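You operate a simulated robot arm through the tools that you are given. There is no shell and no other tool. Be economical: measure what you need, move in short steps, check, and stop when the job is done.

You are at the controls of a simulated robot arm. One attempt, no reset.

TASK
Fetch the green insulating tape from the wooden packing table and set it on the plate of the closing jig. Take the grey glove pack and put it on the shelf of the white rack. Put the yellow wiping pad on the wooden packing table away on the ledge behind the coater. Count the black tubs on the wooden packing table, then put as many of the black rubber blocks from the wooden packing table on the low shelf of the slot cart. Push the orange-striped drawer shut. Put the orange wiping pad on the bare deck of the long red cart. Fetch the blue cloth pad and set it on the top of the orange chest. Pull the yellow-striped drawer open. Any order will do. Set down upright: orange wiping pad.

It is judged by the outcome, as a careful person would: the job done as asked, and still so three seconds after it is handed in. It fails if anything else is knocked over, pushed out of place, dropped, spilled or broken. Flat cloth is picked up by pressing the open fingertips on it (5 to 10 N) and closing them slowly along it; thin cloth reads only 2 to 8 mm in the jaws.

THE ROBOT
A 6-joint arm with a two-finger parallel gripper on a trunk, on a base that drives. Base frame: it is fixed to the floor where the robot stands at the start and does not move with it; the origin is under the middle of the robot, x ahead of it, y to its left, z up; the surface under the hand at the start is at about z = 0.8. Lengths are in m, angles in rad, forces in N, time in s.
With the tool pointing down near the work surface it reaches from about 0.58 to 0.94 m from the robot's upright axis, wherever it stands. Its first joint turns from -2.601 to 2.601 rad. Places, roughly: bare deck of the long red cart [5.6, 1.8, 0.3]; black rubber block (6x5x3 cm) [0.6, 0.7, 0.8]; black tub [0.75, 0.75, 0.75]; blue cloth pad (9x6x4 cm) [7.7, -4.3, 1.1]; grey glove pack [0.75, 0.25, 0.75]; insulating tape [0.5, 0.25, 0.75]; ledge behind the coater (15x104 cm) [4.18, -4.54, 0.28]; low shelf of the slot cart [0.9, 2.6, 0.2]; orange wiping pad (7x5x6 cm) [7.7, 1.9, 0.4]; orange-striped drawer [7.5, 1.3, 0.4]; plate of the closing jig (33x24 cm) [1.22, -2.34, 0.84]; shelf of the white rack [2.7, 2.2, 1]; top of the orange chest [4.6, -5.5, 0.3]; yellow wiping pad (6x5x4 cm) [0.8, 0.4, 0.8]; yellow-striped drawer [7.7, 3.3, 0.4]. Payload 3.43 kg.
The TCP is the grasp point between the finger pads, 0.034 m short of the fingertips. In the tool frame z runs along the fingers and y along their closing line. The gripper opens to 0.128 m. The fingers are 0.024 m wide and 0.012 m thick; the gripper's body (0.048 by 0.13 m) begins 0.096 m behind the TCP.
Orientation is that of the tool frame in the base frame, as [roll, pitch, yaw] about the fixed x, y, z axes, in that order (R = Rz(yaw) Ry(pitch) Rx(roll)). With the fingers straight down and closing along the base's y, the tool's x points along the base's -x, its y along +y and its z along -z.

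THE INTERFACE
- The arm moves only by the tool move_arm. Its argument "series" is a list of rows, each a list of 7 numbers: the shift along the tool's x, y, z in m, then the turn, a rotation vector about the tool's x, y, z in rad, then the finger opening in m, from 0 to 0.128. In form: [[dx, dy, dz, rx, ry, rz, jaw], ...]. A call has 1 to 8 rows; each row shifts and turns the commanded pose from where the row before left it, along the tool's axes as they then stand. Rows are played at 5 a second. More than 0.05 m and 0.15 rad between two rows, or a gripper value outside its range, and nothing of the call is played. A pose out of reach is approached as far as the arm can. The call stops where the force on the tool passes 40 N (or 10 N more than at its start, if that is more) or the arm is blocked; 0.2 s more then pass. Each finger travels about 0.108 m/s and halts on what it meets, pressing with about 34 N; the grip force reading is that of the motor and also rises with nothing between the fingers. The clock runs only during rows and for 0.2 s after the last one: add rows that do not move to give the fingers time. It gives the time, the measured TCP pose, the force on the tool (base axes), the opening and the grip force at its end, in the units of the frame above (readings bear some noise), with the torque about the TCP (base axes, N m) and any sound that the robot's microphone picked up.
- Cameras (640 x 400 px; columns grow to the right, rows downward): "scene" is now at [0.0182, 0.225, 1.5933]; the picture's right is [0.53, -0.85, 0.00], its down [-0.70, -0.44, -0.57] and it looks along [0.48, 0.30, -0.82] (base axes); focal length 265 px, centre (320, 200). "wrist" rides on the gripper at [0.076, -0.011, -0.16] in the tool frame; the picture's right is [0.15, 0.99, 0.00], its down [-0.88, 0.13, -0.46] and it looks along [-0.45, 0.07, 0.89] (tool axes); focal length 234 px, centre (320, 200). There is no depth. A picture from a camera that has moved, and an enlarged one, comes with that camera's place and axes in the base frame and with its lens.
- snapshot(camera): a new picture of that camera. The clock stands still meanwhile.
- move_column(by): slides the trunk up (or, below 0, down) by that many m; the arm and the scene camera ride with it, the base frame stays. It gives what a move gives, with no picture.
- steer(legs): drives the robot by 1 to 6 legs, each [ahead, turn to the left] in m and rad, along the robot's own axes; the way and the turn of a leg run together, so that a leg with both is an arc; at most 1.5 m and 3.142 rad a leg. The arm and the cameras ride along, it lands a little off, and it stops where it bumps. It gives what a move gives.
- pan_tilt(pan, tilt): turns the head with the scene camera to pan (to the left, within 2.705 rad either way) and tilt (down, from -0.506 to 1.204), counted from straight ahead of the robot. It gives what a move gives.
- close_up(camera, box): a new picture of the part [left, top, right, bottom] of that camera's present view, enlarged. The clock stands still meanwhile.
- hand_in(): hands the job in; it is judged then, once.

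Go step by step. Nothing tells you exact positions but the pictures and the camera data: compare them with the known pose of the tool, close in by small moves and look again before you grip or let go. The budget is 483 turns and 236 pictures, counting those below and the enlarged ones. Unless the task says otherwise, let go and move clear before handing in, and close with one line.

The tools are called after "Request:" by a JSON object that holds its "method" and its "body". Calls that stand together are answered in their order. move_arm: Moves the arm, as the interface text tells. Its arguments: {"type":"object","properties":{"series":{"type":"array","items":{"type":"array","items":{"type":"number"}}}},"required":["series"]} The other tools are called the same way: move_column (by) slides the trunk up or down; steer (legs) drives the base; pan_tilt (pan, tilt) turns the head that bears the scene camera; snapshot (camera) takes a picture; close_up (camera, box) takes an enlarged picture of a part of a camera's view; hand_in () hands the job in.

At the start:

```text
time_s: 0.0
tcp_pos: [0.6008, 0.363, 1.0391]
tcp_rot: [3.141, 0.001, 3.129]
ft_force: [-0.3, -1.3, -0.9]
wrist_torque: [0.02, 0.03, 0.02]
grip_width: 0.1279
grasp_force: 0.1
trunk travel left (down, up): [-0.625, 0.085]
robot x, y, heading: [0.0022, 0.0165, 0.003]
head pan, tilt: [0.559, 0.963]
```

scene: 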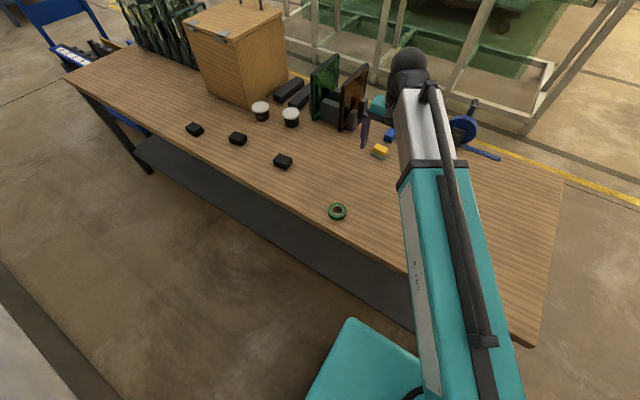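
wrist: 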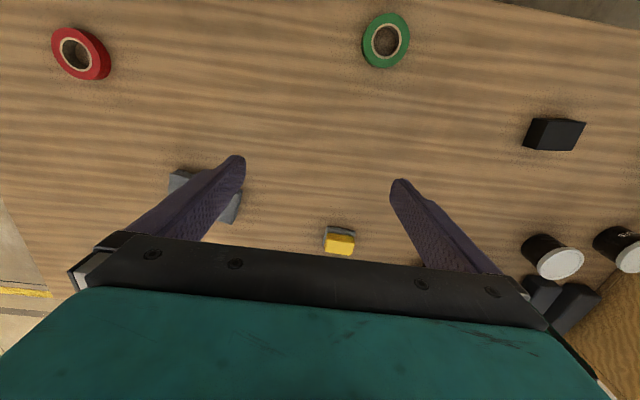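

I see the wooden table with two tapes, two tubs with white lids, several dark blocks and the yellow pad. I'll enlarge the views to identify the objects and count the tubs.

Request:
{"method": "close_up", "body": {"camera": "scene", "box": [170, 40, 410, 190]}}

Request:
{"method": "close_up", "body": {"camera": "wrist", "box": [0, 0, 640, 400]}}

```text
2.67 times, centred on (290, 115) of scene
camera zoom: at [0.0182, 0.225, 1.5933], right [0.53, -0.85, 0.0], down [-0.7, -0.44, -0.57], along [0.48, 0.3, -0.82], focal length 707 px, centre (400, 427)
```

zoom: 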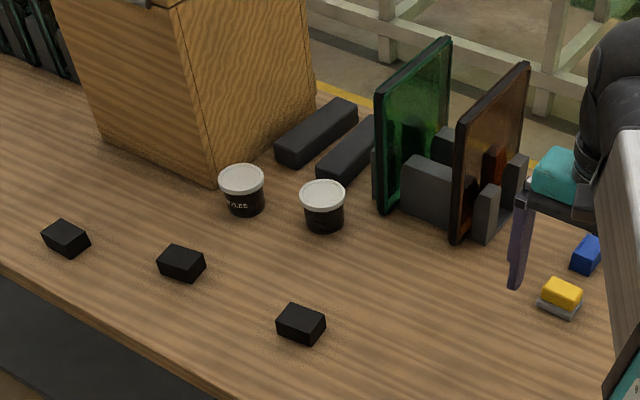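

```text
1.00 times, centred on (320, 200) of wrist (not enlarged: the box is as wide or as high as the picture)
camera zoom: at [0.5257, 0.3528, 1.1987], right [-0.13, 0.99, 0.0], down [0.88, 0.12, 0.46], along [0.45, 0.06, -0.89], focal length 234 px, centre (320, 200)
```

zoom: 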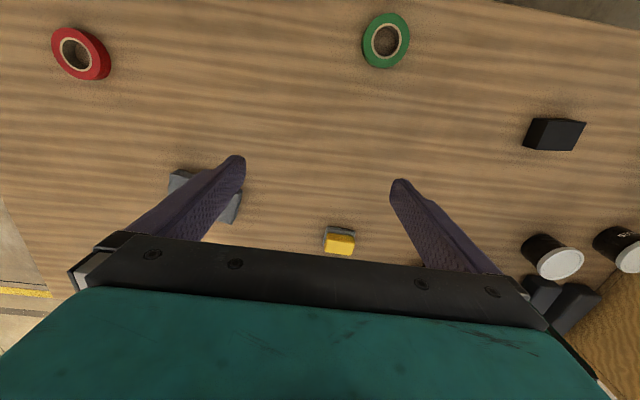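

Two tubs are visible so far, though the panels and the box may hide more. Next I'll map the room with the head.

Request:
{"method": "pan_tilt", "body": {"pan": 0.0, "tilt": 0.25}}

Request:
{"method": "snapshot", "body": {"camera": "scene"}}

Request:
{"method": "pan_tilt", "body": {"pan": 1.3, "tilt": 0.35}}

Request:
{"method": "snapshot", "body": {"camera": "scene"}}

Request:
{"method": "pan_tilt", "body": {"pan": -1.3, "tilt": 0.35}}

Request:
{"method": "snapshot", "body": {"camera": "scene"}}

Request:
{"method": "pan_tilt", "body": {"pan": 2.6, "tilt": 0.4}}

Request:
{"method": "snapshot", "body": {"camera": "scene"}}

Request:
{"method": "pan_tilt", "body": {"pan": -2.6, "tilt": 0.4}}

Request:
{"method": "snapshot", "body": {"camera": "scene"}}

```text
time_s: 1.1
tcp_pos: [0.6024, 0.3648, 1.038]
tcp_rot: [3.14, 0.001, 3.128]
ft_force: [-0.2, -1.0, 0.3]
wrist_torque: [0.0, 0.03, 0.0]
grip_width: 0.1278
grasp_force: 0.1
trunk travel left (down, up): [-0.625, 0.085]
robot x, y, heading: [0.0042, 0.015, 0.002]
head pan, tilt: [0.0, 0.25]
```

```text
231 pictures are left
camera scene: at [0.0506, 0.187, 1.6548], right [0.0, -1.0, 0.0], down [-0.25, 0.0, -0.97], along [0.97, 0.0, -0.25], focal length 265 px, centre (320, 200)
```

scene: 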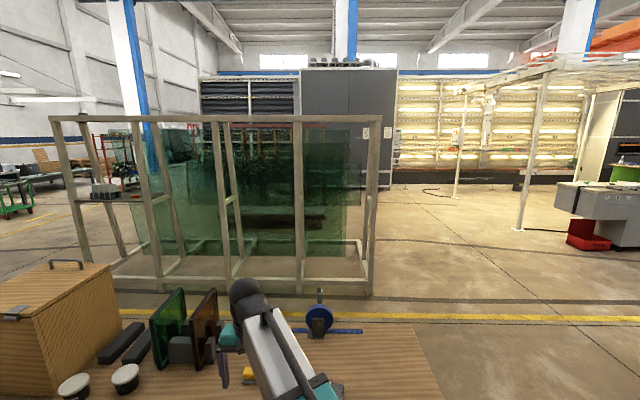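

```text
time_s: 2.5
tcp_pos: [0.6025, 0.3631, 1.0398]
tcp_rot: [-3.141, 0.001, 3.128]
ft_force: [-0.2, 0.8, -0.4]
wrist_torque: [-0.01, -0.01, 0.01]
grip_width: 0.1281
grasp_force: 0.1
trunk travel left (down, up): [-0.625, 0.085]
robot x, y, heading: [0.0007, 0.0159, 0.006]
head pan, tilt: [1.3, 0.351]
```

```text
230 pictures are left
camera scene: at [-0.0179, 0.2765, 1.6454], right [0.96, -0.27, 0.0], down [-0.09, -0.33, -0.94], along [0.25, 0.91, -0.34], focal length 265 px, centre (320, 200)
```

scene: 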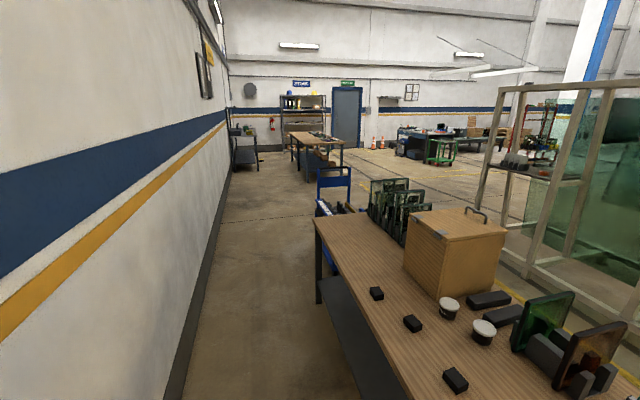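

```text
time_s: 4.9
tcp_pos: [0.6019, 0.363, 1.0399]
tcp_rot: [-3.14, -0.001, 3.127]
ft_force: [-0.3, 0.0, -0.9]
wrist_torque: [-0.01, 0.03, -0.01]
grip_width: 0.1279
grasp_force: 0.1
trunk travel left (down, up): [-0.625, 0.085]
robot x, y, heading: [0.0019, 0.0143, 0.001]
head pan, tilt: [-1.3, 0.351]
```

```text
229 pictures are left
camera scene: at [-0.0177, 0.0971, 1.6454], right [-0.96, -0.27, 0.0], down [-0.09, 0.33, -0.94], along [0.25, -0.9, -0.34], focal length 265 px, centre (320, 200)
```

scene: 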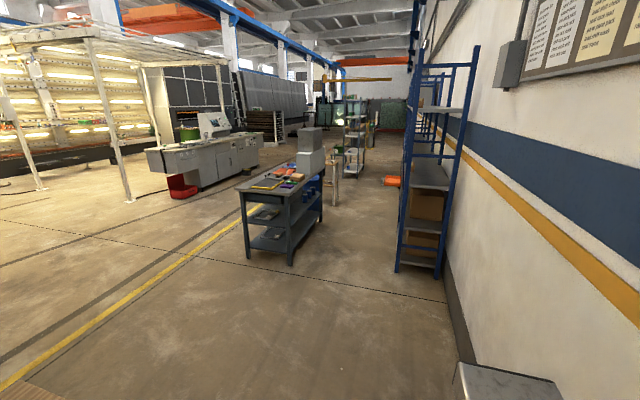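

```text
time_s: 8.1
tcp_pos: [0.6018, 0.3634, 1.0386]
tcp_rot: [3.141, 0.0, 3.128]
ft_force: [-0.9, 0.3, -0.4]
wrist_torque: [0.01, 0.03, -0.01]
grip_width: 0.1279
grasp_force: 0.1
trunk travel left (down, up): [-0.625, 0.085]
robot x, y, heading: [0.0001, 0.0165, 0.002]
head pan, tilt: [2.601, 0.4]
```

```text
228 pictures are left
camera scene: at [-0.1222, 0.2344, 1.6409], right [0.51, 0.86, 0.0], down [0.33, -0.2, -0.92], along [-0.79, 0.47, -0.39], focal length 265 px, centre (320, 200)
```

scene: 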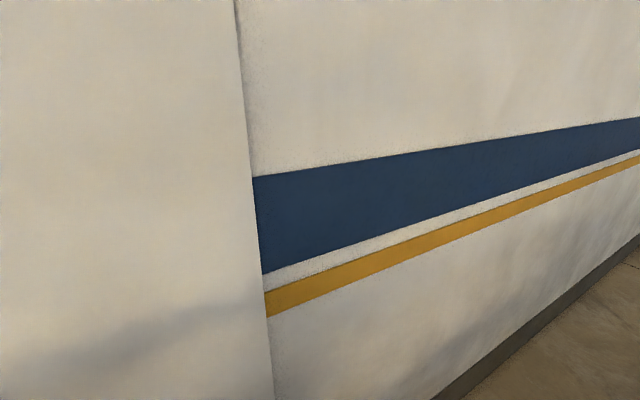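

```text
time_s: 12.2
tcp_pos: [0.6017, 0.3634, 1.0377]
tcp_rot: [-3.14, 0.001, 3.129]
ft_force: [0.3, -0.2, -0.3]
wrist_torque: [-0.01, -0.01, 0.01]
grip_width: 0.1277
grasp_force: 0.0
trunk travel left (down, up): [-0.625, 0.085]
robot x, y, heading: [0.0024, 0.0162, 0.001]
head pan, tilt: [-2.601, 0.4]
```

```text
227 pictures are left
camera scene: at [-0.1221, 0.139, 1.6409], right [-0.52, 0.86, 0.0], down [0.33, 0.2, -0.92], along [-0.79, -0.48, -0.39], focal length 265 px, centre (320, 200)
```

scene: 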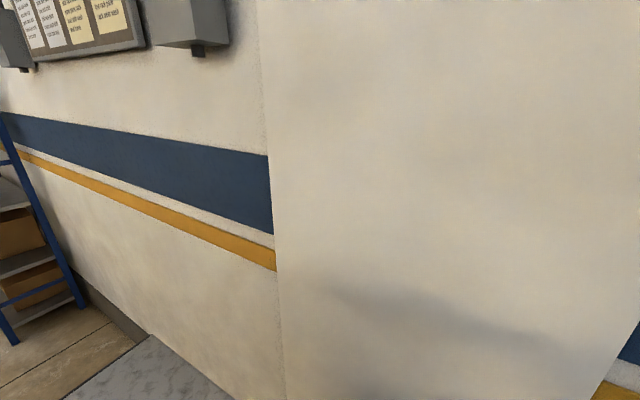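

The room is mapped roughly: wall at x≈-0.6, table front edge at x≈0.4, and the white rack frame beyond the table. I'll start with the green tape near (0.46, 0.44), moving above it and looking.

Request:
{"method": "move_arm", "body": {"series": [[0.035, 0.019, 0.0, 0, 0, 0, 0.1], [0.035, 0.019, 0.0, 0, 0, 0, 0.1], [0.035, 0.019, 0.0, 0, 0, 0, 0.1], [0.035, 0.018, 0.03, 0, 0, 0, 0.1], [0, 0, 0.04, 0, 0, 0, 0.1]]}}

Request:
{"method": "snapshot", "body": {"camera": "wrist"}}

Request:
{"method": "pan_tilt", "body": {"pan": 0.5, "tilt": 0.95}}

Request:
{"method": "snapshot", "body": {"camera": "scene"}}

```text
time_s: 13.3
tcp_pos: [0.4633, 0.4424, 0.9699]
tcp_rot: [3.141, -0.001, 3.126]
ft_force: [1.0, 0.3, -0.4]
wrist_torque: [-0.02, 0.01, 0.0]
grip_width: 0.0999
grasp_force: 0.0
trunk travel left (down, up): [-0.625, 0.085]
robot x, y, heading: [0.0001, 0.0122, 0.001]
head pan, tilt: [-2.601, 0.4]
```

```text
226 pictures are left
camera wrist: at [0.3865, 0.4326, 1.129], right [-0.13, 0.99, 0.0], down [0.88, 0.12, 0.46], along [0.45, 0.06, -0.89], focal length 234 px, centre (320, 200)
```

wrist: 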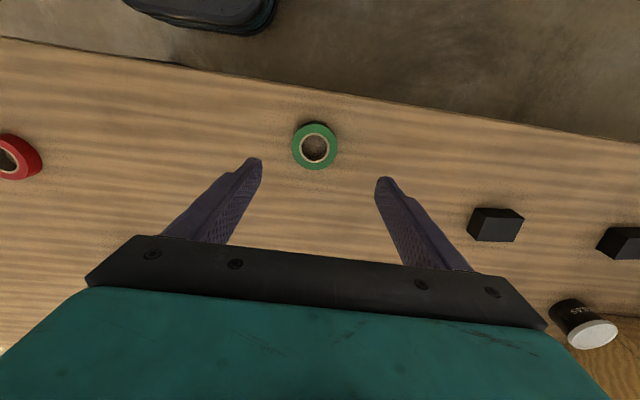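

```text
time_s: 16.0
tcp_pos: [0.4634, 0.4431, 0.9699]
tcp_rot: [3.141, 0.0, 3.127]
ft_force: [-0.8, 0.0, -0.2]
wrist_torque: [0.06, 0.02, 0.03]
grip_width: 0.0999
grasp_force: 0.2
trunk travel left (down, up): [-0.625, 0.085]
robot x, y, heading: [-0.0003, 0.0135, -0.001]
head pan, tilt: [0.499, 0.949]
```

```text
225 pictures are left
camera scene: at [0.021, 0.2217, 1.5943], right [0.48, -0.88, 0.0], down [-0.71, -0.39, -0.58], along [0.51, 0.28, -0.81], focal length 265 px, centre (320, 200)
```

scene: 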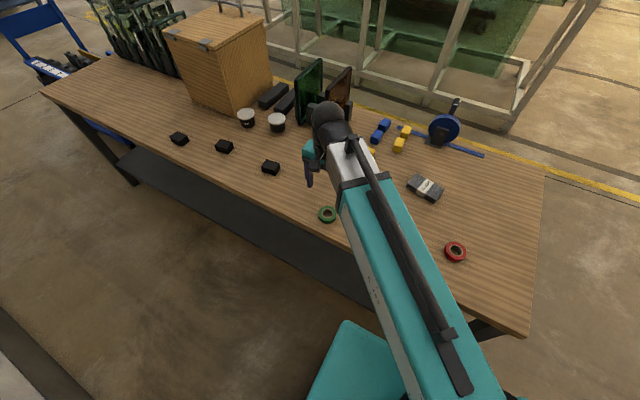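

The tape is at about (0.467, 0.437), with the table near z=0.80. I'll centre over it and descend with the jaw open.

Request:
{"method": "move_arm", "body": {"series": [[-0.004, -0.006, 0.04, 0, 0, 0, 0.1], [0, 0, 0.04, 0, 0, 0, 0.1], [0, 0, 0.035, 0, 0, 0, 0.1], [0, 0, 0.01, 0, 0, 0, 0.1], [0, 0, 0.0, 0, 0, 0, 0.1]]}}

Request:
{"method": "snapshot", "body": {"camera": "wrist"}}

```text
time_s: 17.2
tcp_pos: [0.4667, 0.435, 0.8424]
tcp_rot: [3.141, 0.0, 3.129]
ft_force: [-0.3, -0.4, 0.8]
wrist_torque: [0.01, -0.01, 0.0]
grip_width: 0.1
grasp_force: 0.1
trunk travel left (down, up): [-0.625, 0.085]
robot x, y, heading: [-0.0031, 0.0134, 0.004]
head pan, tilt: [0.499, 0.949]
```

```text
224 pictures are left
camera wrist: at [0.3906, 0.4246, 1.0026], right [-0.13, 0.99, 0.0], down [0.88, 0.12, 0.46], along [0.45, 0.06, -0.89], focal length 234 px, centre (320, 200)
```

wrist: 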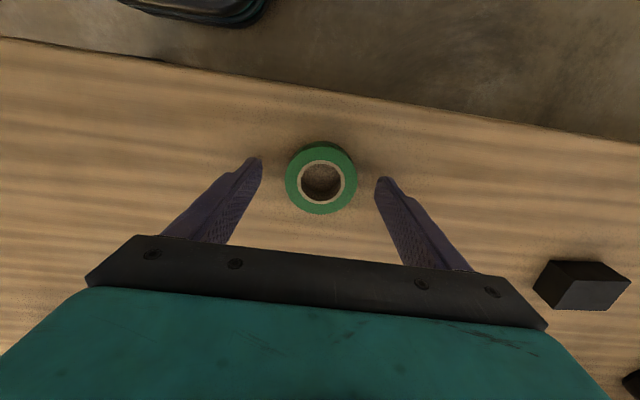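

The tape sits centred between the fingers. I'll lower slightly and close.

Request:
{"method": "move_arm", "body": {"series": [[0, 0, 0.006, 0, 0, 0, 0.1], [0, 0, 0, 0, 0, 0, 0.07], [0, 0, 0, 0, 0, 0, 0.05], [0, 0, 0, 0, 0, 0, 0.04], [0, 0, 0, 0, 0, 0, 0.04]]}}

```text
time_s: 18.4
tcp_pos: [0.4648, 0.4348, 0.8375]
tcp_rot: [3.142, 0.0, 3.128]
ft_force: [-0.8, -0.5, 0.1]
wrist_torque: [-0.02, 0.01, 0.0]
grip_width: 0.0605
grasp_force: 33.7
trunk travel left (down, up): [-0.625, 0.085]
robot x, y, heading: [0.003, 0.015, 0.0]
head pan, tilt: [0.499, 0.949]
```

Tape gripped at 0.0605. I'll lift it and look closely at the closing jig table.

Request:
{"method": "move_arm", "body": {"series": [[0, 0, -0.05, 0, 0, 0, 0.04], [0, 0, -0.05, 0, 0, 0, 0.04], [0, 0, -0.05, 0, 0, 0, 0.04], [0, 0, -0.05, 0, 0, 0, 0.04], [0, 0, -0.05, 0, 0, 0, 0.04]]}}

Request:
{"method": "pan_tilt", "body": {"pan": -1.1, "tilt": 0.35}}

Request:
{"method": "close_up", "body": {"camera": "scene", "box": [240, 120, 480, 270]}}

Request:
{"method": "pan_tilt", "body": {"pan": -1.6, "tilt": 0.9}}

Request:
{"method": "snapshot", "body": {"camera": "scene"}}

```text
time_s: 19.6
tcp_pos: [0.4651, 0.4339, 1.0913]
tcp_rot: [-3.141, 0.0, 3.127]
ft_force: [-1.4, 0.0, 0.2]
wrist_torque: [0.01, -0.02, 0.01]
grip_width: 0.0606
grasp_force: 34.5
trunk travel left (down, up): [-0.625, 0.085]
robot x, y, heading: [0.0019, 0.0164, 0.007]
head pan, tilt: [0.499, 0.949]
```

```text
time_s: 21.3
tcp_pos: [0.4658, 0.4331, 1.0913]
tcp_rot: [-3.141, 0.001, 3.129]
ft_force: [0.1, 0.3, -0.7]
wrist_torque: [-0.02, -0.05, -0.01]
grip_width: 0.0607
grasp_force: 34.0
trunk travel left (down, up): [-0.625, 0.085]
robot x, y, heading: [-0.0, 0.0164, 0.004]
head pan, tilt: [-1.1, 0.351]
```

```text
2.67 times, centred on (360, 195) of scene
camera zoom: at [-0.0004, 0.1039, 1.6454], right [-0.89, -0.46, 0.0], down [-0.16, 0.31, -0.94], along [0.43, -0.84, -0.34], focal length 707 px, centre (213, 213)
```

zoom: 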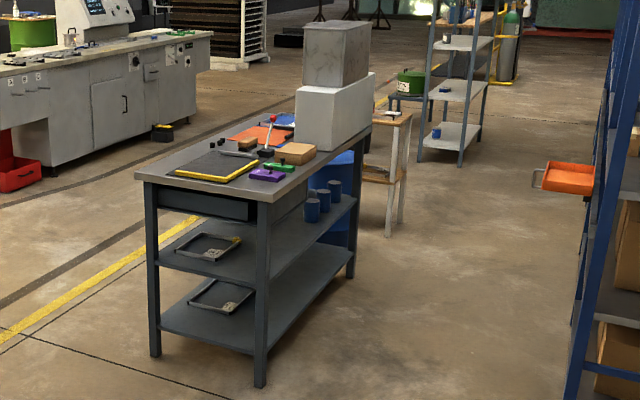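

```text
time_s: 22.3
tcp_pos: [0.4652, 0.4361, 1.0894]
tcp_rot: [3.14, 0.001, 3.128]
ft_force: [0.0, 0.8, -0.4]
wrist_torque: [0.02, 0.02, 0.01]
grip_width: 0.0605
grasp_force: 34.3
trunk travel left (down, up): [-0.625, 0.085]
robot x, y, heading: [0.0002, 0.0126, 0.006]
head pan, tilt: [-1.6, 0.901]
```

```text
222 pictures are left
camera scene: at [-0.0449, 0.1113, 1.598], right [-1.0, 0.03, 0.0], down [0.02, 0.78, -0.62], along [-0.02, -0.62, -0.78], focal length 265 px, centre (320, 200)
```

scene: 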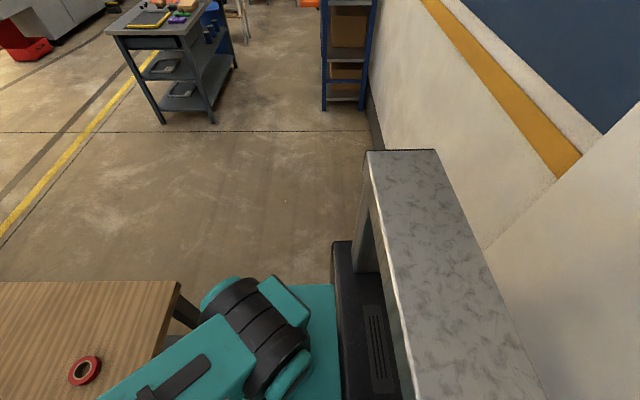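

The closing jig's plate is the yellow-rimmed dark mat on the grey table, whose front edge is at y≈-2.1. I'll drive to about (1.22, -1.55) facing -y, starting with the first legs.

Request:
{"method": "steer", "body": {"legs": [[0, -1.571], [0.8, 0]]}}

```text
time_s: 32.4
tcp_pos: [0.3999, -1.2428, 1.092]
tcp_rot: [3.141, -0.001, 1.548]
ft_force: [0.1, 0.6, -0.1]
wrist_torque: [-0.02, 0.02, 0.0]
grip_width: 0.0602
grasp_force: 34.1
trunk travel left (down, up): [-0.625, 0.085]
robot x, y, heading: [-0.0258, -0.7722, -1.575]
head pan, tilt: [-1.6, 0.901]
```

Request:
{"method": "steer", "body": {"legs": [[0, 1.017], [1.46, 0], [0, -1.013]]}}

Request:
{"method": "pan_tilt", "body": {"pan": 0, "tilt": 0.8}}

Request:
{"method": "snapshot", "body": {"camera": "scene"}}

```text
time_s: 47.5
tcp_pos: [1.636, -2.0013, 1.0907]
tcp_rot: [-3.141, -0.002, 1.564]
ft_force: [0.4, 0.2, -0.9]
wrist_torque: [0.0, 0.03, 0.02]
grip_width: 0.0604
grasp_force: 33.8
trunk travel left (down, up): [-0.625, 0.085]
robot x, y, heading: [1.1699, -1.5387, -1.551]
head pan, tilt: [-1.6, 0.901]
```

```text
time_s: 49.2
tcp_pos: [1.6352, -2.0006, 1.0904]
tcp_rot: [-3.141, 0.0, 1.563]
ft_force: [-0.1, 0.0, -0.1]
wrist_torque: [0.01, 0.0, 0.01]
grip_width: 0.0604
grasp_force: 33.4
trunk travel left (down, up): [-0.625, 0.085]
robot x, y, heading: [1.1664, -1.5338, -1.546]
head pan, tilt: [0.0, 0.799]
```

```text
221 pictures are left
camera scene: at [1.3412, -1.5693, 1.6058], right [-1.0, -0.02, 0.0], down [-0.01, 0.72, -0.7], along [0.01, -0.7, -0.72], focal length 265 px, centre (320, 200)
```

scene: 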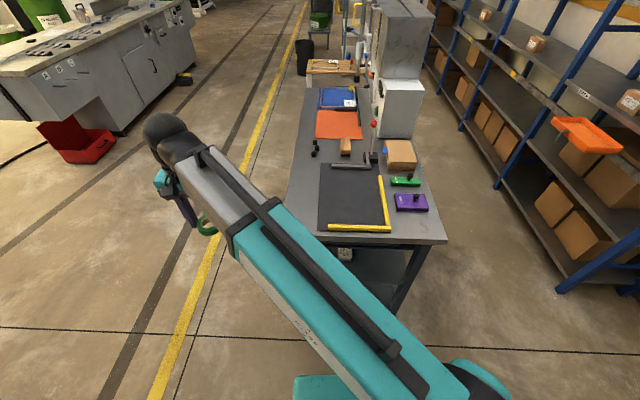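

The plate is centred at about (1.22, -2.345). I'll carry the tape over it.

Request:
{"method": "move_arm", "body": {"series": [[-0.0314, -0.0377, 0, 0, 0, 0, 0.04], [-0.0314, -0.0377, 0, 0, 0, 0, 0.04], [-0.0314, -0.0377, 0, 0, 0, 0, 0.04], [-0.0314, -0.0377, 0, 0, 0, 0, 0.04], [-0.0314, -0.0377, 0, 0, 0, 0, 0.04], [-0.0314, -0.0377, 0, 0, 0, 0, 0.04], [-0.0314, -0.0377, 0, 0, 0, 0, 0.04], [-0.0314, -0.0377, 0, 0, 0, 0, 0.04]]}}

Request:
{"method": "move_arm", "body": {"series": [[-0.0314, -0.0377, 0, 0, 0, 0, 0.04], [-0.0314, -0.0377, 0, 0, 0, 0, 0.04], [-0.0314, -0.0377, 0, 0, 0, 0, 0.04], [0, 0, 0.05, 0, 0, 0, 0.04], [0, 0, 0.05, 0, 0, 0, 0.04], [0, 0, 0.03, 0, 0, 0, 0.04]]}}

Request:
{"method": "snapshot", "body": {"camera": "wrist"}}

Request:
{"method": "snapshot", "body": {"camera": "scene"}}

```text
time_s: 50.0
tcp_pos: [1.5271, -2.0932, 1.0919]
tcp_rot: [3.14, 0.006, 1.556]
ft_force: [-0.6, -3.7, -5.0]
wrist_torque: [0.2, -0.31, 0.2]
grip_width: 0.0607
grasp_force: 34.2
trunk travel left (down, up): [-0.625, 0.085]
robot x, y, heading: [1.1654, -1.5418, -1.549]
head pan, tilt: [0.0, 0.799]
stopped in row 4: the force on the tool passed its limit at 44 N (the readings are from after the stop); the commanded pose is now the measured one
```

```text
time_s: 50.5
tcp_pos: [1.4919, -2.1234, 1.0904]
tcp_rot: [3.136, 0.01, 1.553]
ft_force: [-0.4, -1.2, -3.4]
wrist_torque: [0.08, -0.18, 0.1]
grip_width: 0.0607
grasp_force: 33.8
trunk travel left (down, up): [-0.625, 0.085]
robot x, y, heading: [1.1678, -1.537, -1.548]
head pan, tilt: [0.0, 0.799]
stopped in row 2: the force on the tool passed its limit at 47 N (the readings are from after the stop); the commanded pose is now the measured one
```

```text
220 pictures are left
camera wrist: at [1.4814, -2.0463, 1.2501], right [0.99, 0.13, 0.0], down [0.11, -0.88, 0.47], along [0.06, -0.46, -0.88], focal length 234 px, centre (320, 200)
```

wrist: 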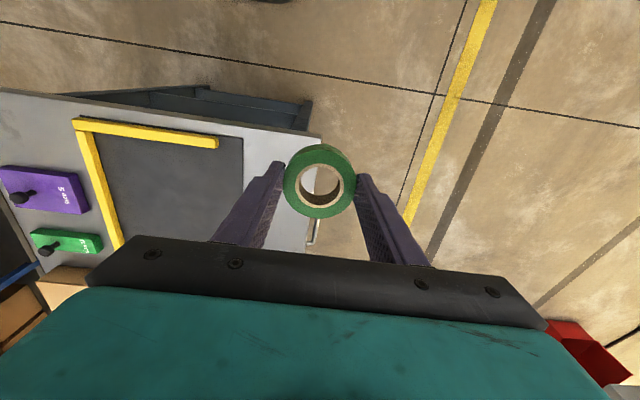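

```text
219 pictures are left
camera scene: at [1.3424, -1.5686, 1.6057], right [-1.0, -0.02, 0.0], down [-0.02, 0.72, -0.7], along [0.01, -0.7, -0.72], focal length 265 px, centre (320, 200)
```

scene: 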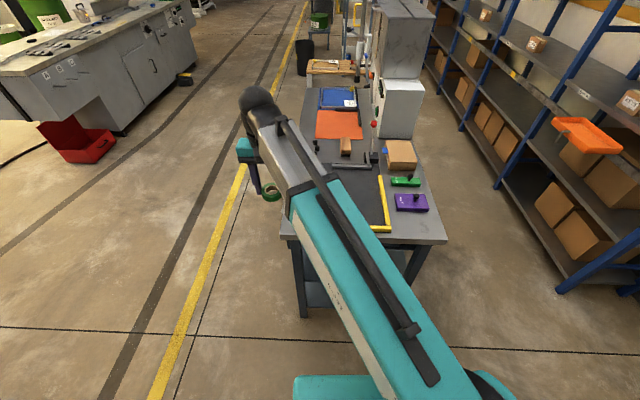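

The stops look like jerks from fast steps rather than contact. I'll continue with gentler steps.

Request:
{"method": "move_arm", "body": {"series": [[-0.012, -0.015, 0, 0, 0, 0, 0.04], [-0.02, -0.024, 0, 0, 0, 0, 0.04], [-0.025, -0.029, 0, 0, 0, 0, 0.04], [-0.025, -0.029, 0, 0, 0, 0, 0.04], [-0.025, -0.029, 0, 0, 0, 0, 0.04], [-0.025, -0.029, 0, 0, 0, 0, 0.04], [-0.025, -0.029, 0, 0, 0, 0, 0.04], [-0.02, -0.024, 0, 0, 0, 0, 0.04]]}}

Request:
{"method": "move_arm", "body": {"series": [[-0.02, -0.025, 0, 0, 0, 0, 0.04], [-0.02, -0.025, 0, 0, 0, 0, 0.04], [-0.01, -0.01, 0, 0, 0, 0, 0.04], [0, 0, 0.02, 0, 0, 0, 0.04], [0, 0, 0.04, 0, 0, 0, 0.04], [0, 0, 0.04, 0, 0, 0, 0.04], [0, 0, 0.02, 0, 0, 0, 0.04]]}}

Request:
{"method": "snapshot", "body": {"camera": "wrist"}}

```text
time_s: 51.1
tcp_pos: [1.4555, -2.1527, 1.0918]
tcp_rot: [3.133, 0.016, 1.547]
ft_force: [-0.1, 0.4, -1.6]
wrist_torque: [0.0, 0.02, 0.03]
grip_width: 0.0608
grasp_force: 34.5
trunk travel left (down, up): [-0.625, 0.085]
robot x, y, heading: [1.1676, -1.5372, -1.555]
head pan, tilt: [0.0, 0.799]
stopped in row 3: the force on the tool passed its limit at 45 N (the readings are from after the stop); the commanded pose is now the measured one
```

```text
time_s: 52.7
tcp_pos: [1.3948, -2.2009, 0.9723]
tcp_rot: [3.134, 0.015, 1.545]
ft_force: [0.5, -0.9, 0.2]
wrist_torque: [-0.01, 0.01, 0.01]
grip_width: 0.0605
grasp_force: 34.2
trunk travel left (down, up): [-0.625, 0.085]
robot x, y, heading: [1.1706, -1.5389, -1.552]
head pan, tilt: [0.0, 0.799]
```

```text
218 pictures are left
camera wrist: at [1.3835, -2.1231, 1.1305], right [0.99, 0.12, 0.01], down [0.1, -0.88, 0.47], along [0.06, -0.47, -0.88], focal length 234 px, centre (320, 200)
```

wrist: 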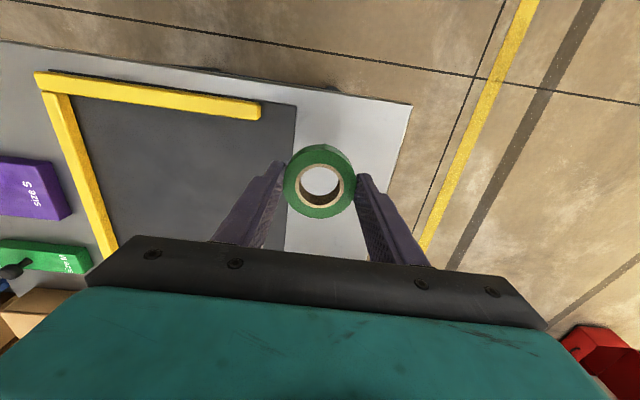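

Request:
{"method": "move_arm", "body": {"series": [[-0.01, -0.012, 0, 0, 0, 0, 0.04], [-0.02, -0.0225, 0, 0, 0, 0, 0.04], [-0.02, -0.0225, 0, 0, 0, 0, 0.04], [-0.02, -0.0225, 0, 0, 0, 0, 0.04], [-0.02, -0.0225, 0, 0, 0, 0, 0.04], [-0.02, -0.0225, 0, 0, 0, 0, 0.04], [-0.02, -0.0225, 0, 0, 0, 0, 0.04], [-0.018, -0.0225, 0, 0, 0, 0, 0.04]]}}

Request:
{"method": "snapshot", "body": {"camera": "wrist"}}

```text
time_s: 54.5
tcp_pos: [1.2225, -2.3461, 0.9732]
tcp_rot: [3.133, 0.015, 1.545]
ft_force: [-0.1, -0.7, -1.1]
wrist_torque: [-0.01, -0.01, 0.0]
grip_width: 0.0605
grasp_force: 33.5
trunk travel left (down, up): [-0.625, 0.085]
robot x, y, heading: [1.1668, -1.5377, -1.547]
head pan, tilt: [0.0, 0.799]
```

```text
217 pictures are left
camera wrist: at [1.2106, -2.2685, 1.132], right [0.99, 0.12, 0.01], down [0.1, -0.88, 0.47], along [0.06, -0.47, -0.88], focal length 234 px, centre (320, 200)
```

wrist: 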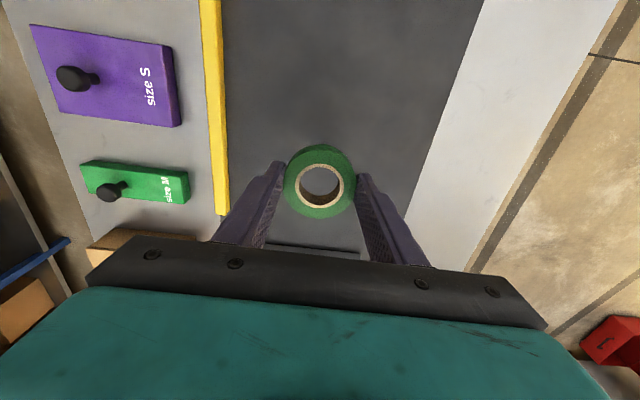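

The tape is over the plate's middle. Lowering to near contact.

Request:
{"method": "move_arm", "body": {"series": [[0, 0, 0.02, 0, 0, 0, 0.04], [0, 0, 0.03, 0, 0, 0, 0.04], [0, 0, 0.02, 0, 0, 0, 0.04], [0, 0, 0.01, 0, 0, 0, 0.04], [0, 0, 0.005, 0, 0, 0, 0.04], [0, 0, 0.003, 0, 0, 0, 0.04]]}}

Request:
{"method": "move_arm", "body": {"series": [[0, 0, 0.003, 0, 0, 0, 0.04], [0, 0, 0, 0, 0, 0, 0.04]]}}

```text
time_s: 55.9
tcp_pos: [1.2221, -2.3464, 0.8849]
tcp_rot: [3.134, 0.017, 1.545]
ft_force: [-0.5, 0.4, 0.5]
wrist_torque: [0.0, 0.0, 0.0]
grip_width: 0.0607
grasp_force: 33.8
trunk travel left (down, up): [-0.625, 0.085]
robot x, y, heading: [1.1693, -1.5368, -1.549]
head pan, tilt: [0.0, 0.799]
```

```text
time_s: 56.5
tcp_pos: [1.222, -2.3478, 0.8825]
tcp_rot: [3.133, 0.016, 1.544]
ft_force: [-0.2, -0.2, 2.2]
wrist_torque: [0.09, 0.03, 0.0]
grip_width: 0.0605
grasp_force: 33.9
trunk travel left (down, up): [-0.625, 0.085]
robot x, y, heading: [1.1644, -1.5398, -1.548]
head pan, tilt: [0.0, 0.799]
```

Contact may be starting (2 N). I'll nudge down in tiny steps.

Request:
{"method": "move_arm", "body": {"series": [[0, 0, 0.002, 0, 0, 0, 0.04], [0, 0, 0, 0, 0, 0, 0.04]]}}

```text
time_s: 57.1
tcp_pos: [1.2225, -2.3465, 0.8825]
tcp_rot: [3.134, 0.018, 1.546]
ft_force: [1.1, -7.5, 19.6]
wrist_torque: [0.18, 0.24, 0.09]
grip_width: 0.0606
grasp_force: 34.2
trunk travel left (down, up): [-0.625, 0.085]
robot x, y, heading: [1.1682, -1.537, -1.548]
head pan, tilt: [0.0, 0.799]
```

Tape is on the plate. I'll release and lift.

Request:
{"method": "move_arm", "body": {"series": [[0, 0, -0.001, 0, 0, 0, 0.065], [0, 0, 0, 0, 0, 0, 0.085], [0, 0, -0.005, 0, 0, 0, 0.085], [0, 0, -0.025, 0, 0, 0, 0.085], [0, 0, -0.04, 0, 0, 0, 0.085], [0, 0, -0.04, 0, 0, 0, 0.085], [0, 0, -0.04, 0, 0, 0, 0.085], [0, 0, -0.04, 0, 0, 0, 0.085]]}}

Request:
{"method": "snapshot", "body": {"camera": "wrist"}}

```text
time_s: 58.9
tcp_pos: [1.2234, -2.3465, 1.0733]
tcp_rot: [3.132, 0.014, 1.544]
ft_force: [0.3, 0.4, 0.3]
wrist_torque: [0.0, -0.01, -0.01]
grip_width: 0.085
grasp_force: 0.1
trunk travel left (down, up): [-0.625, 0.085]
robot x, y, heading: [1.1684, -1.5392, -1.548]
head pan, tilt: [0.0, 0.799]
```

```text
216 pictures are left
camera wrist: at [1.2129, -2.2681, 1.2317], right [0.99, 0.12, 0.01], down [0.1, -0.88, 0.47], along [0.06, -0.47, -0.88], focal length 234 px, centre (320, 200)
```

wrist: 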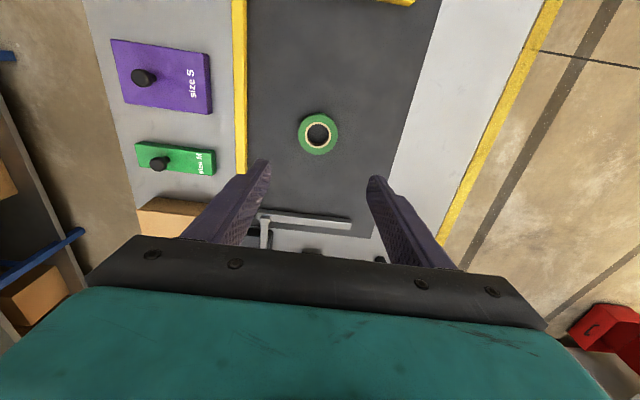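

Tape delivered. Next I'll drive to the table's right end at about (0.75, -0.75), facing +y, for the glove pack.

Request:
{"method": "steer", "body": {"legs": [[0, -2.678], [0.89, 0], [0, -0.486]]}}

Request:
{"method": "pan_tilt", "body": {"pan": 0.1, "tilt": 0.75}}

Request:
{"method": "snapshot", "body": {"camera": "scene"}}

Request:
{"method": "snapshot", "body": {"camera": "wrist"}}

```text
time_s: 74.9
tcp_pos: [0.736, 0.0735, 1.0725]
tcp_rot: [3.133, 0.017, -1.628]
ft_force: [-0.4, -0.2, 0.5]
wrist_torque: [0.01, -0.08, -0.01]
grip_width: 0.085
grasp_force: 0.1
trunk travel left (down, up): [-0.625, 0.085]
robot x, y, heading: [0.775, -0.7333, 1.566]
head pan, tilt: [0.0, 0.799]
```

```text
time_s: 75.6
tcp_pos: [0.7386, 0.0738, 1.0721]
tcp_rot: [3.133, 0.015, -1.629]
ft_force: [0.5, -0.6, -0.8]
wrist_torque: [0.0, -0.03, 0.0]
grip_width: 0.085
grasp_force: 0.1
trunk travel left (down, up): [-0.625, 0.085]
robot x, y, heading: [0.7689, -0.7348, 1.562]
head pan, tilt: [0.099, 0.75]
```

```text
215 pictures are left
camera scene: at [0.5954, -0.6954, 1.6098], right [1.0, 0.09, 0.0], down [0.06, -0.68, -0.73], along [-0.07, 0.73, -0.68], focal length 265 px, centre (320, 200)
```

scene: 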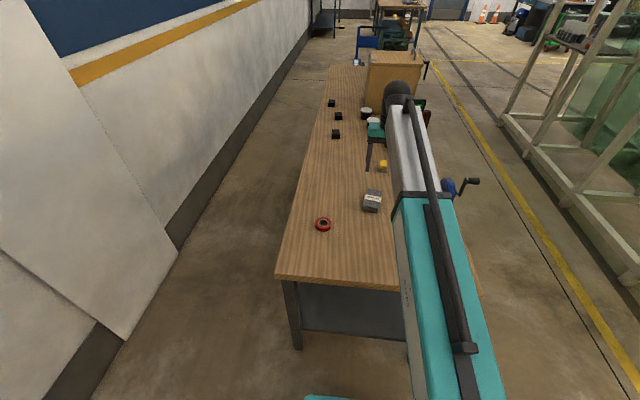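

```text
214 pictures are left
camera wrist: at [0.7448, -0.0048, 1.231], right [-1.0, -0.09, 0.01], down [-0.08, 0.88, 0.47], along [-0.05, 0.47, -0.88], focal length 234 px, centre (320, 200)
```

wrist: 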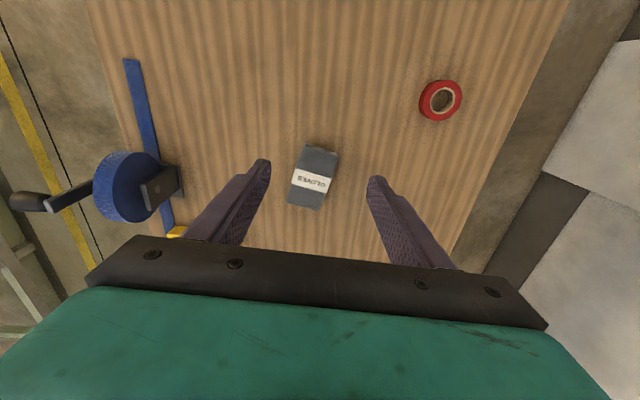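

The glove pack is centred at about (0.738, 0.166), with its long axis turned about 13° from y. I'll align the fingers to it and move above.

Request:
{"method": "move_arm", "body": {"series": [[-0.02, 0.001, 0, 0, 0, 0, 0.105], [-0.025, 0.002, 0, 0, 0, 0, 0.105], [-0.025, 0.002, 0, 0, 0, 0, 0.105], [-0.022, 0.001, 0.01, 0, 0, 0.06, 0.105], [0, 0, 0.03, 0, 0, 0.1, 0.105], [0, 0, 0.04, 0, 0, 0, 0.105], [0, 0, 0.04, 0, 0, 0, 0.105], [0, 0, 0.03, 0, 0, 0, 0.105]]}}

Request:
{"method": "snapshot", "body": {"camera": "wrist"}}

```text
time_s: 77.4
tcp_pos: [0.7336, 0.1678, 0.9208]
tcp_rot: [3.131, 0.013, -1.788]
ft_force: [0.3, 0.3, -0.4]
wrist_torque: [-0.01, 0.01, 0.0]
grip_width: 0.1049
grasp_force: 0.0
trunk travel left (down, up): [-0.625, 0.085]
robot x, y, heading: [0.7716, -0.7352, 1.565]
head pan, tilt: [0.099, 0.75]
```

```text
213 pictures are left
camera wrist: at [0.7297, 0.0891, 1.0795], right [-1.0, 0.07, 0.01], down [0.07, 0.88, 0.47], along [0.03, 0.47, -0.88], focal length 234 px, centre (320, 200)
```

wrist: 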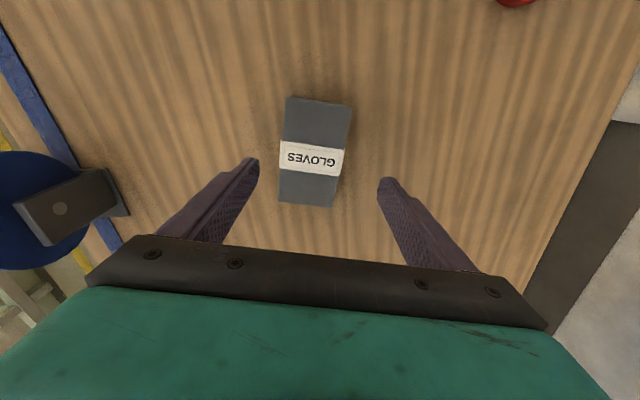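

Request:
{"method": "move_arm", "body": {"series": [[0, -0.005, 0.02, 0, 0, 0, 0.105], [0, 0, 0.03, 0, 0, 0, 0.105], [0, 0, 0.02, 0, 0, 0, 0.105], [0, 0, 0.01, 0, 0, 0, 0.105], [0, 0, 0, 0, 0, 0, 0.08], [0, 0, 0, 0, 0, 0, 0.05], [0, 0, 0, 0, 0, 0, 0.04], [0, 0, 0, 0, 0, 0, 0.04]]}}

Request:
{"method": "snapshot", "body": {"camera": "wrist"}}

```text
time_s: 79.2
tcp_pos: [0.738, 0.1701, 0.8434]
tcp_rot: [3.13, 0.013, -1.788]
ft_force: [0.3, 0.0, -0.1]
wrist_torque: [0.01, -0.02, 0.0]
grip_width: 0.0694
grasp_force: 33.6
trunk travel left (down, up): [-0.625, 0.085]
robot x, y, heading: [0.7729, -0.7385, 1.565]
head pan, tilt: [0.099, 0.75]
```

```text
212 pictures are left
camera wrist: at [0.7335, 0.0906, 1.0011], right [-1.0, 0.07, 0.01], down [0.07, 0.88, 0.47], along [0.03, 0.47, -0.88], focal length 234 px, centre (320, 200)
```

wrist: 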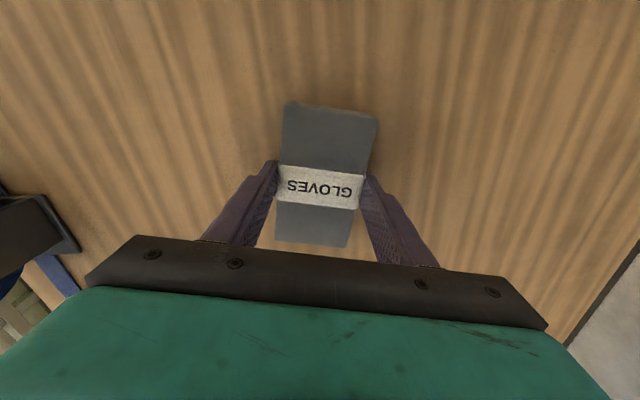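

Glove pack is held (0.069). I'll lift it, retract, and drive round to the aisle to view the rack.

Request:
{"method": "move_arm", "body": {"series": [[0, 0, -0.02, 0, 0, 0, 0.04], [0, 0, -0.04, 0, 0, 0, 0.04], [0, 0, -0.04, 0, 0, 0, 0.04], [0, 0, -0.04, 0, 0, 0, 0.04], [0, 0, -0.04, 0, 0, 0, 0.04], [0, 0, -0.04, 0, 0, 0, 0.04], [0, 0, -0.04, 0, 0, 0, 0.04]]}}

Request:
{"method": "move_arm", "body": {"series": [[0.02, 0, 0, 0, 0, 0, 0.04], [0.03, 0, 0, 0, 0, 0, 0.04], [0.03, 0, 0, 0, 0, 0, 0.04], [0.03, 0, 0, 0, 0, 0, 0.04], [0.03, 0, 0, 0, 0, 0, 0.04], [0.03, 0, 0, 0, 0, 0, 0.04], [0.03, 0, 0, 0, 0, 0, 0.04], [0.03, 0, 0, 0, 0, 0, 0.04]]}}

Request:
{"method": "steer", "body": {"legs": [[-0.1, 0], [0, -1.571], [1.0, 0], [0, 1.571]]}}

Request:
{"method": "pan_tilt", "body": {"pan": -0.4, "tilt": 0.35}}

Request:
{"method": "snapshot", "body": {"camera": "scene"}}

Request:
{"method": "pan_tilt", "body": {"pan": 0.5, "tilt": 0.5}}

Request:
{"method": "snapshot", "body": {"camera": "scene"}}

```text
time_s: 80.8
tcp_pos: [0.7422, 0.1638, 1.1019]
tcp_rot: [3.129, 0.013, -1.79]
ft_force: [-0.6, -0.3, -0.5]
wrist_torque: [-0.03, 0.04, 0.03]
grip_width: 0.069
grasp_force: 33.9
trunk travel left (down, up): [-0.625, 0.085]
robot x, y, heading: [0.7714, -0.7359, 1.563]
head pan, tilt: [0.099, 0.75]
```

```text
time_s: 82.5
tcp_pos: [0.6992, -0.0334, 1.0985]
tcp_rot: [3.13, 0.022, -1.784]
ft_force: [-1.4, 6.0, -10.8]
wrist_torque: [-0.23, -0.19, -0.08]
grip_width: 0.0689
grasp_force: 34.1
trunk travel left (down, up): [-0.625, 0.085]
robot x, y, heading: [0.772, -0.7356, 1.568]
head pan, tilt: [0.099, 0.75]
stopped in row 8: the force on the tool passed its limit at 50 N (the readings are from after the stop); the commanded pose is now the measured one
```

```text
time_s: 97.5
tcp_pos: [2.1481, -0.2562, 1.0994]
tcp_rot: [3.126, 0.025, -2.464]
ft_force: [1.2, 2.7, -6.4]
wrist_torque: [-0.04, 0.02, -0.01]
grip_width: 0.0687
grasp_force: 33.8
trunk travel left (down, up): [-0.625, 0.085]
robot x, y, heading: [1.7471, -0.8361, 0.833]
head pan, tilt: [0.099, 0.75]
stopped in leg 4: the force on the tool passed its limit at 42 N (the readings are from after the stop); the commanded pose is now the measured one
```

```text
time_s: 98.4
tcp_pos: [2.147, -0.2543, 1.0996]
tcp_rot: [3.128, 0.023, -2.465]
ft_force: [3.4, 4.6, -9.6]
wrist_torque: [0.04, 0.15, 0.11]
grip_width: 0.0691
grasp_force: 34.1
trunk travel left (down, up): [-0.625, 0.085]
robot x, y, heading: [1.7452, -0.8347, 0.832]
head pan, tilt: [-0.4, 0.351]
```

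```text
211 pictures are left
camera scene: at [1.6789, -0.7122, 1.6454], right [0.42, -0.91, 0.0], down [-0.31, -0.14, -0.94], along [0.85, 0.39, -0.34], focal length 265 px, centre (320, 200)
```

scene: 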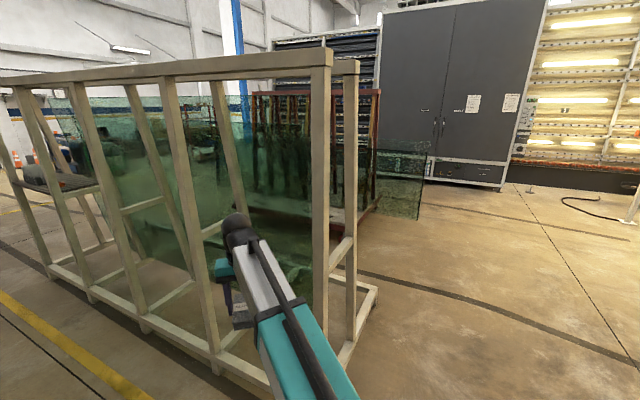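

```text
time_s: 99.6
tcp_pos: [2.1474, -0.2544, 1.0998]
tcp_rot: [3.129, 0.023, -2.465]
ft_force: [1.7, 5.6, -11.4]
wrist_torque: [-0.08, 0.0, -0.03]
grip_width: 0.0688
grasp_force: 34.1
trunk travel left (down, up): [-0.625, 0.085]
robot x, y, heading: [1.7467, -0.8332, 0.832]
head pan, tilt: [0.499, 0.499]
```

```text
210 pictures are left
camera scene: at [1.616, -0.663, 1.6318], right [0.97, -0.24, 0.0], down [-0.11, -0.46, -0.88], along [0.21, 0.85, -0.48], focal length 265 px, centre (320, 200)
```

scene: 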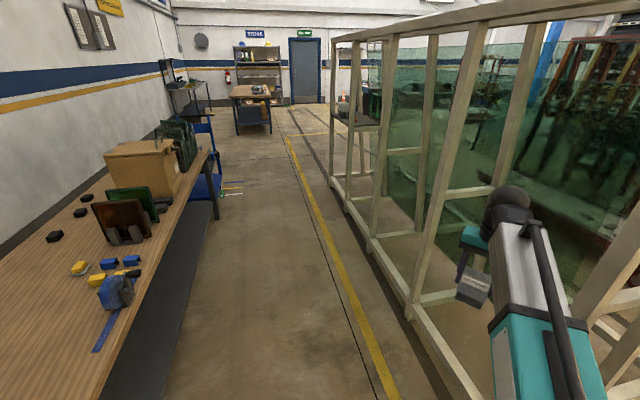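

The residual force turns with the robot, so the arm is cramped at that height and radius. I'll relax it a bit outward and down, and look closely at the table from here.

Request:
{"method": "move_arm", "body": {"series": [[-0.01, 0, 0.01, 0, 0, 0, 0.04], [-0.015, 0, 0.02, 0, 0, 0, 0.04], [-0.01, 0, 0.02, 0, 0, 0, 0.04], [0, 0, 0.01, 0, 0, 0, 0.04]]}}

Request:
{"method": "close_up", "body": {"camera": "scene", "box": [30, 120, 230, 300]}}

Request:
{"method": "close_up", "body": {"camera": "scene", "box": [300, 60, 420, 150]}}

```text
time_s: 100.6
tcp_pos: [2.1758, -0.2317, 1.0414]
tcp_rot: [3.129, 0.023, -2.468]
ft_force: [0.7, 0.6, 0.4]
wrist_torque: [-0.01, -0.07, 0.0]
grip_width: 0.0687
grasp_force: 34.1
trunk travel left (down, up): [-0.625, 0.085]
robot x, y, heading: [1.7474, -0.8364, 0.826]
head pan, tilt: [0.499, 0.499]
```

```text
2.22 times, centred on (130, 210) of scene
camera zoom: at [1.6159, -0.663, 1.6318], right [0.97, -0.24, 0.0], down [-0.11, -0.47, -0.88], along [0.21, 0.85, -0.48], focal length 590 px, centre (742, 178)
```

zoom: 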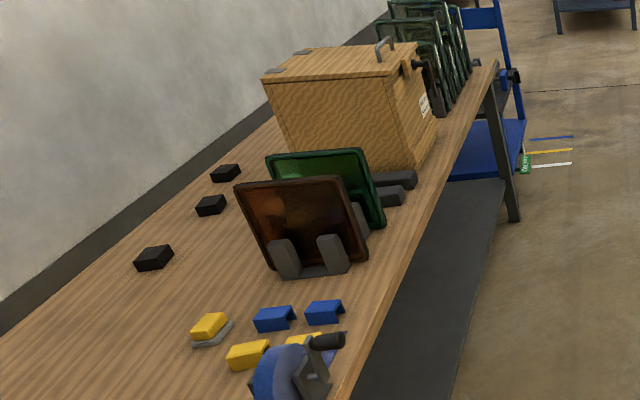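

```text
4.44 times, centred on (360, 105) of scene
camera zoom: at [1.6159, -0.663, 1.6318], right [0.97, -0.24, 0.0], down [-0.11, -0.47, -0.88], along [0.21, 0.85, -0.48], focal length 1179 px, centre (142, 622)
```

zoom: 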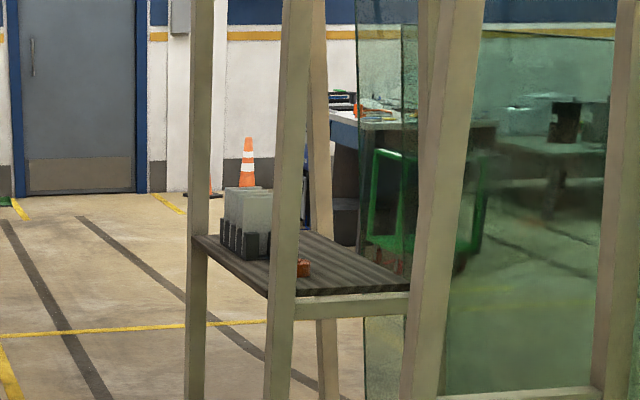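

The pad's neighbours are clips, and the rack shelf is partly occupied at one end. I'll drive up the aisle and look behind the panels.

Request:
{"method": "steer", "body": {"legs": [[0, 0.745], [1.4, 0]]}}

Request:
{"method": "pan_tilt", "body": {"pan": 1.3, "tilt": 0.75}}

Request:
{"method": "snapshot", "body": {"camera": "scene"}}

Request:
{"method": "pan_tilt", "body": {"pan": -0.6, "tilt": 0.4}}

Request:
{"method": "snapshot", "body": {"camera": "scene"}}

```text
time_s: 111.0
tcp_pos: [1.6568, 1.2674, 1.0402]
tcp_rot: [3.127, 0.023, -1.731]
ft_force: [-0.2, -0.2, -0.5]
wrist_torque: [-0.01, -0.01, -0.01]
grip_width: 0.069
grasp_force: 33.9
trunk travel left (down, up): [-0.625, 0.085]
robot x, y, heading: [1.7447, 0.5389, 1.568]
head pan, tilt: [0.499, 0.499]
```

```text
time_s: 112.2
tcp_pos: [1.6583, 1.2663, 1.0392]
tcp_rot: [3.127, 0.023, -1.73]
ft_force: [-0.4, 0.6, -0.3]
wrist_torque: [0.01, 0.0, -0.03]
grip_width: 0.069
grasp_force: 34.0
trunk travel left (down, up): [-0.625, 0.085]
robot x, y, heading: [1.7427, 0.5334, 1.564]
head pan, tilt: [1.3, 0.75]
```

```text
207 pictures are left
camera scene: at [1.4961, 0.5133, 1.6098], right [0.27, 0.96, 0.0], down [0.66, -0.19, -0.73], along [-0.7, 0.2, -0.68], focal length 265 px, centre (320, 200)
```

scene: 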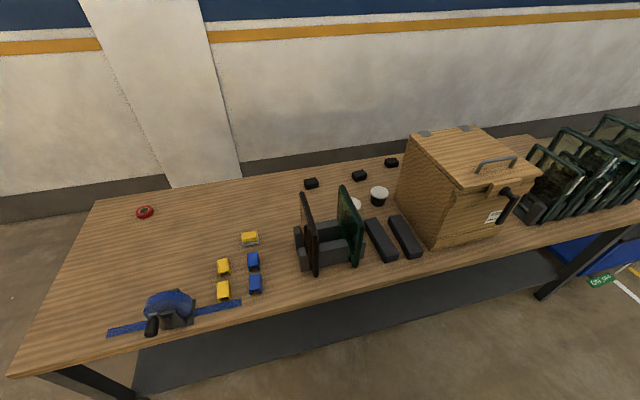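

```text
time_s: 114.0
tcp_pos: [1.6572, 1.2676, 1.0409]
tcp_rot: [3.128, 0.024, -1.733]
ft_force: [-0.4, 0.0, -0.5]
wrist_torque: [0.0, -0.01, 0.0]
grip_width: 0.0688
grasp_force: 34.2
trunk travel left (down, up): [-0.625, 0.085]
robot x, y, heading: [1.7428, 0.5353, 1.562]
head pan, tilt: [-0.6, 0.4]
```

```text
206 pictures are left
camera scene: at [1.6285, 0.5671, 1.6409], right [0.82, -0.57, 0.0], down [-0.22, -0.32, -0.92], along [0.52, 0.76, -0.39], focal length 265 px, centre (320, 200)
```

scene: 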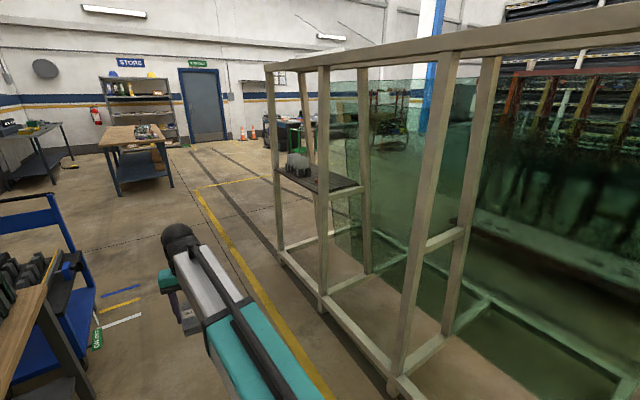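

Both panels hide nothing new: two tubs in total so far. The rack bay runs from y≈1.88 to 2.73 with its front at x≈2.6. I'll drive to face it and raise the column.

Request:
{"method": "move_column", "body": {"by": 0.08}}

Request:
{"method": "steer", "body": {"legs": [[0, 0.08], [1.4, 0], [0.3, 0], [0, -1.64]]}}

Request:
{"method": "pan_tilt", "body": {"pan": -0.1, "tilt": 0.5}}

Request:
{"method": "snapshot", "body": {"camera": "scene"}}

```text
time_s: 115.2
tcp_pos: [1.6582, 1.2665, 1.1205]
tcp_rot: [3.128, 0.022, -1.73]
ft_force: [-0.5, 0.4, -1.0]
wrist_torque: [-0.05, 0.0, 0.0]
grip_width: 0.0689
grasp_force: 33.6
trunk travel left (down, up): [-0.705, 0.005]
robot x, y, heading: [1.7421, 0.536, 1.568]
head pan, tilt: [-0.6, 0.4]
```

```text
time_s: 130.9
tcp_pos: [2.3106, 2.3488, 1.1203]
tcp_rot: [3.128, 0.023, 3.042]
ft_force: [0.2, -0.7, 0.8]
wrist_torque: [-0.03, -0.04, 0.03]
grip_width: 0.069
grasp_force: 33.6
trunk travel left (down, up): [-0.705, 0.005]
robot x, y, heading: [1.5872, 2.1912, 0.065]
head pan, tilt: [-0.6, 0.4]
```

```text
time_s: 131.9
tcp_pos: [2.311, 2.3463, 1.121]
tcp_rot: [3.128, 0.022, 3.044]
ft_force: [0.4, -0.3, -0.4]
wrist_torque: [-0.01, 0.01, 0.01]
grip_width: 0.069
grasp_force: 33.8
trunk travel left (down, up): [-0.705, 0.005]
robot x, y, heading: [1.5897, 2.1885, 0.064]
head pan, tilt: [-0.099, 0.499]
```

```text
205 pictures are left
camera scene: at [1.6231, 2.3547, 1.7117], right [-0.04, -1.0, 0.0], down [-0.48, 0.02, -0.88], along [0.88, -0.03, -0.48], focal length 265 px, centre (320, 200)
```

scene: 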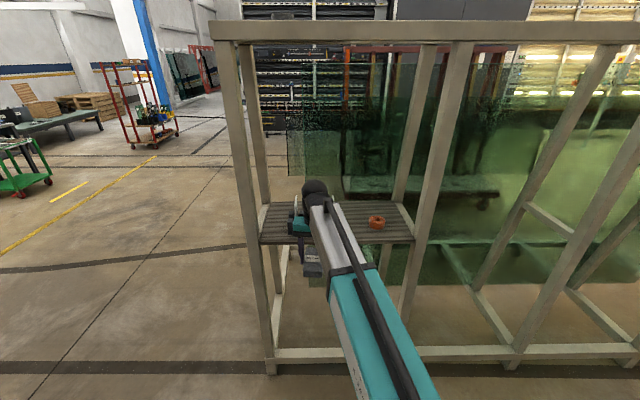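

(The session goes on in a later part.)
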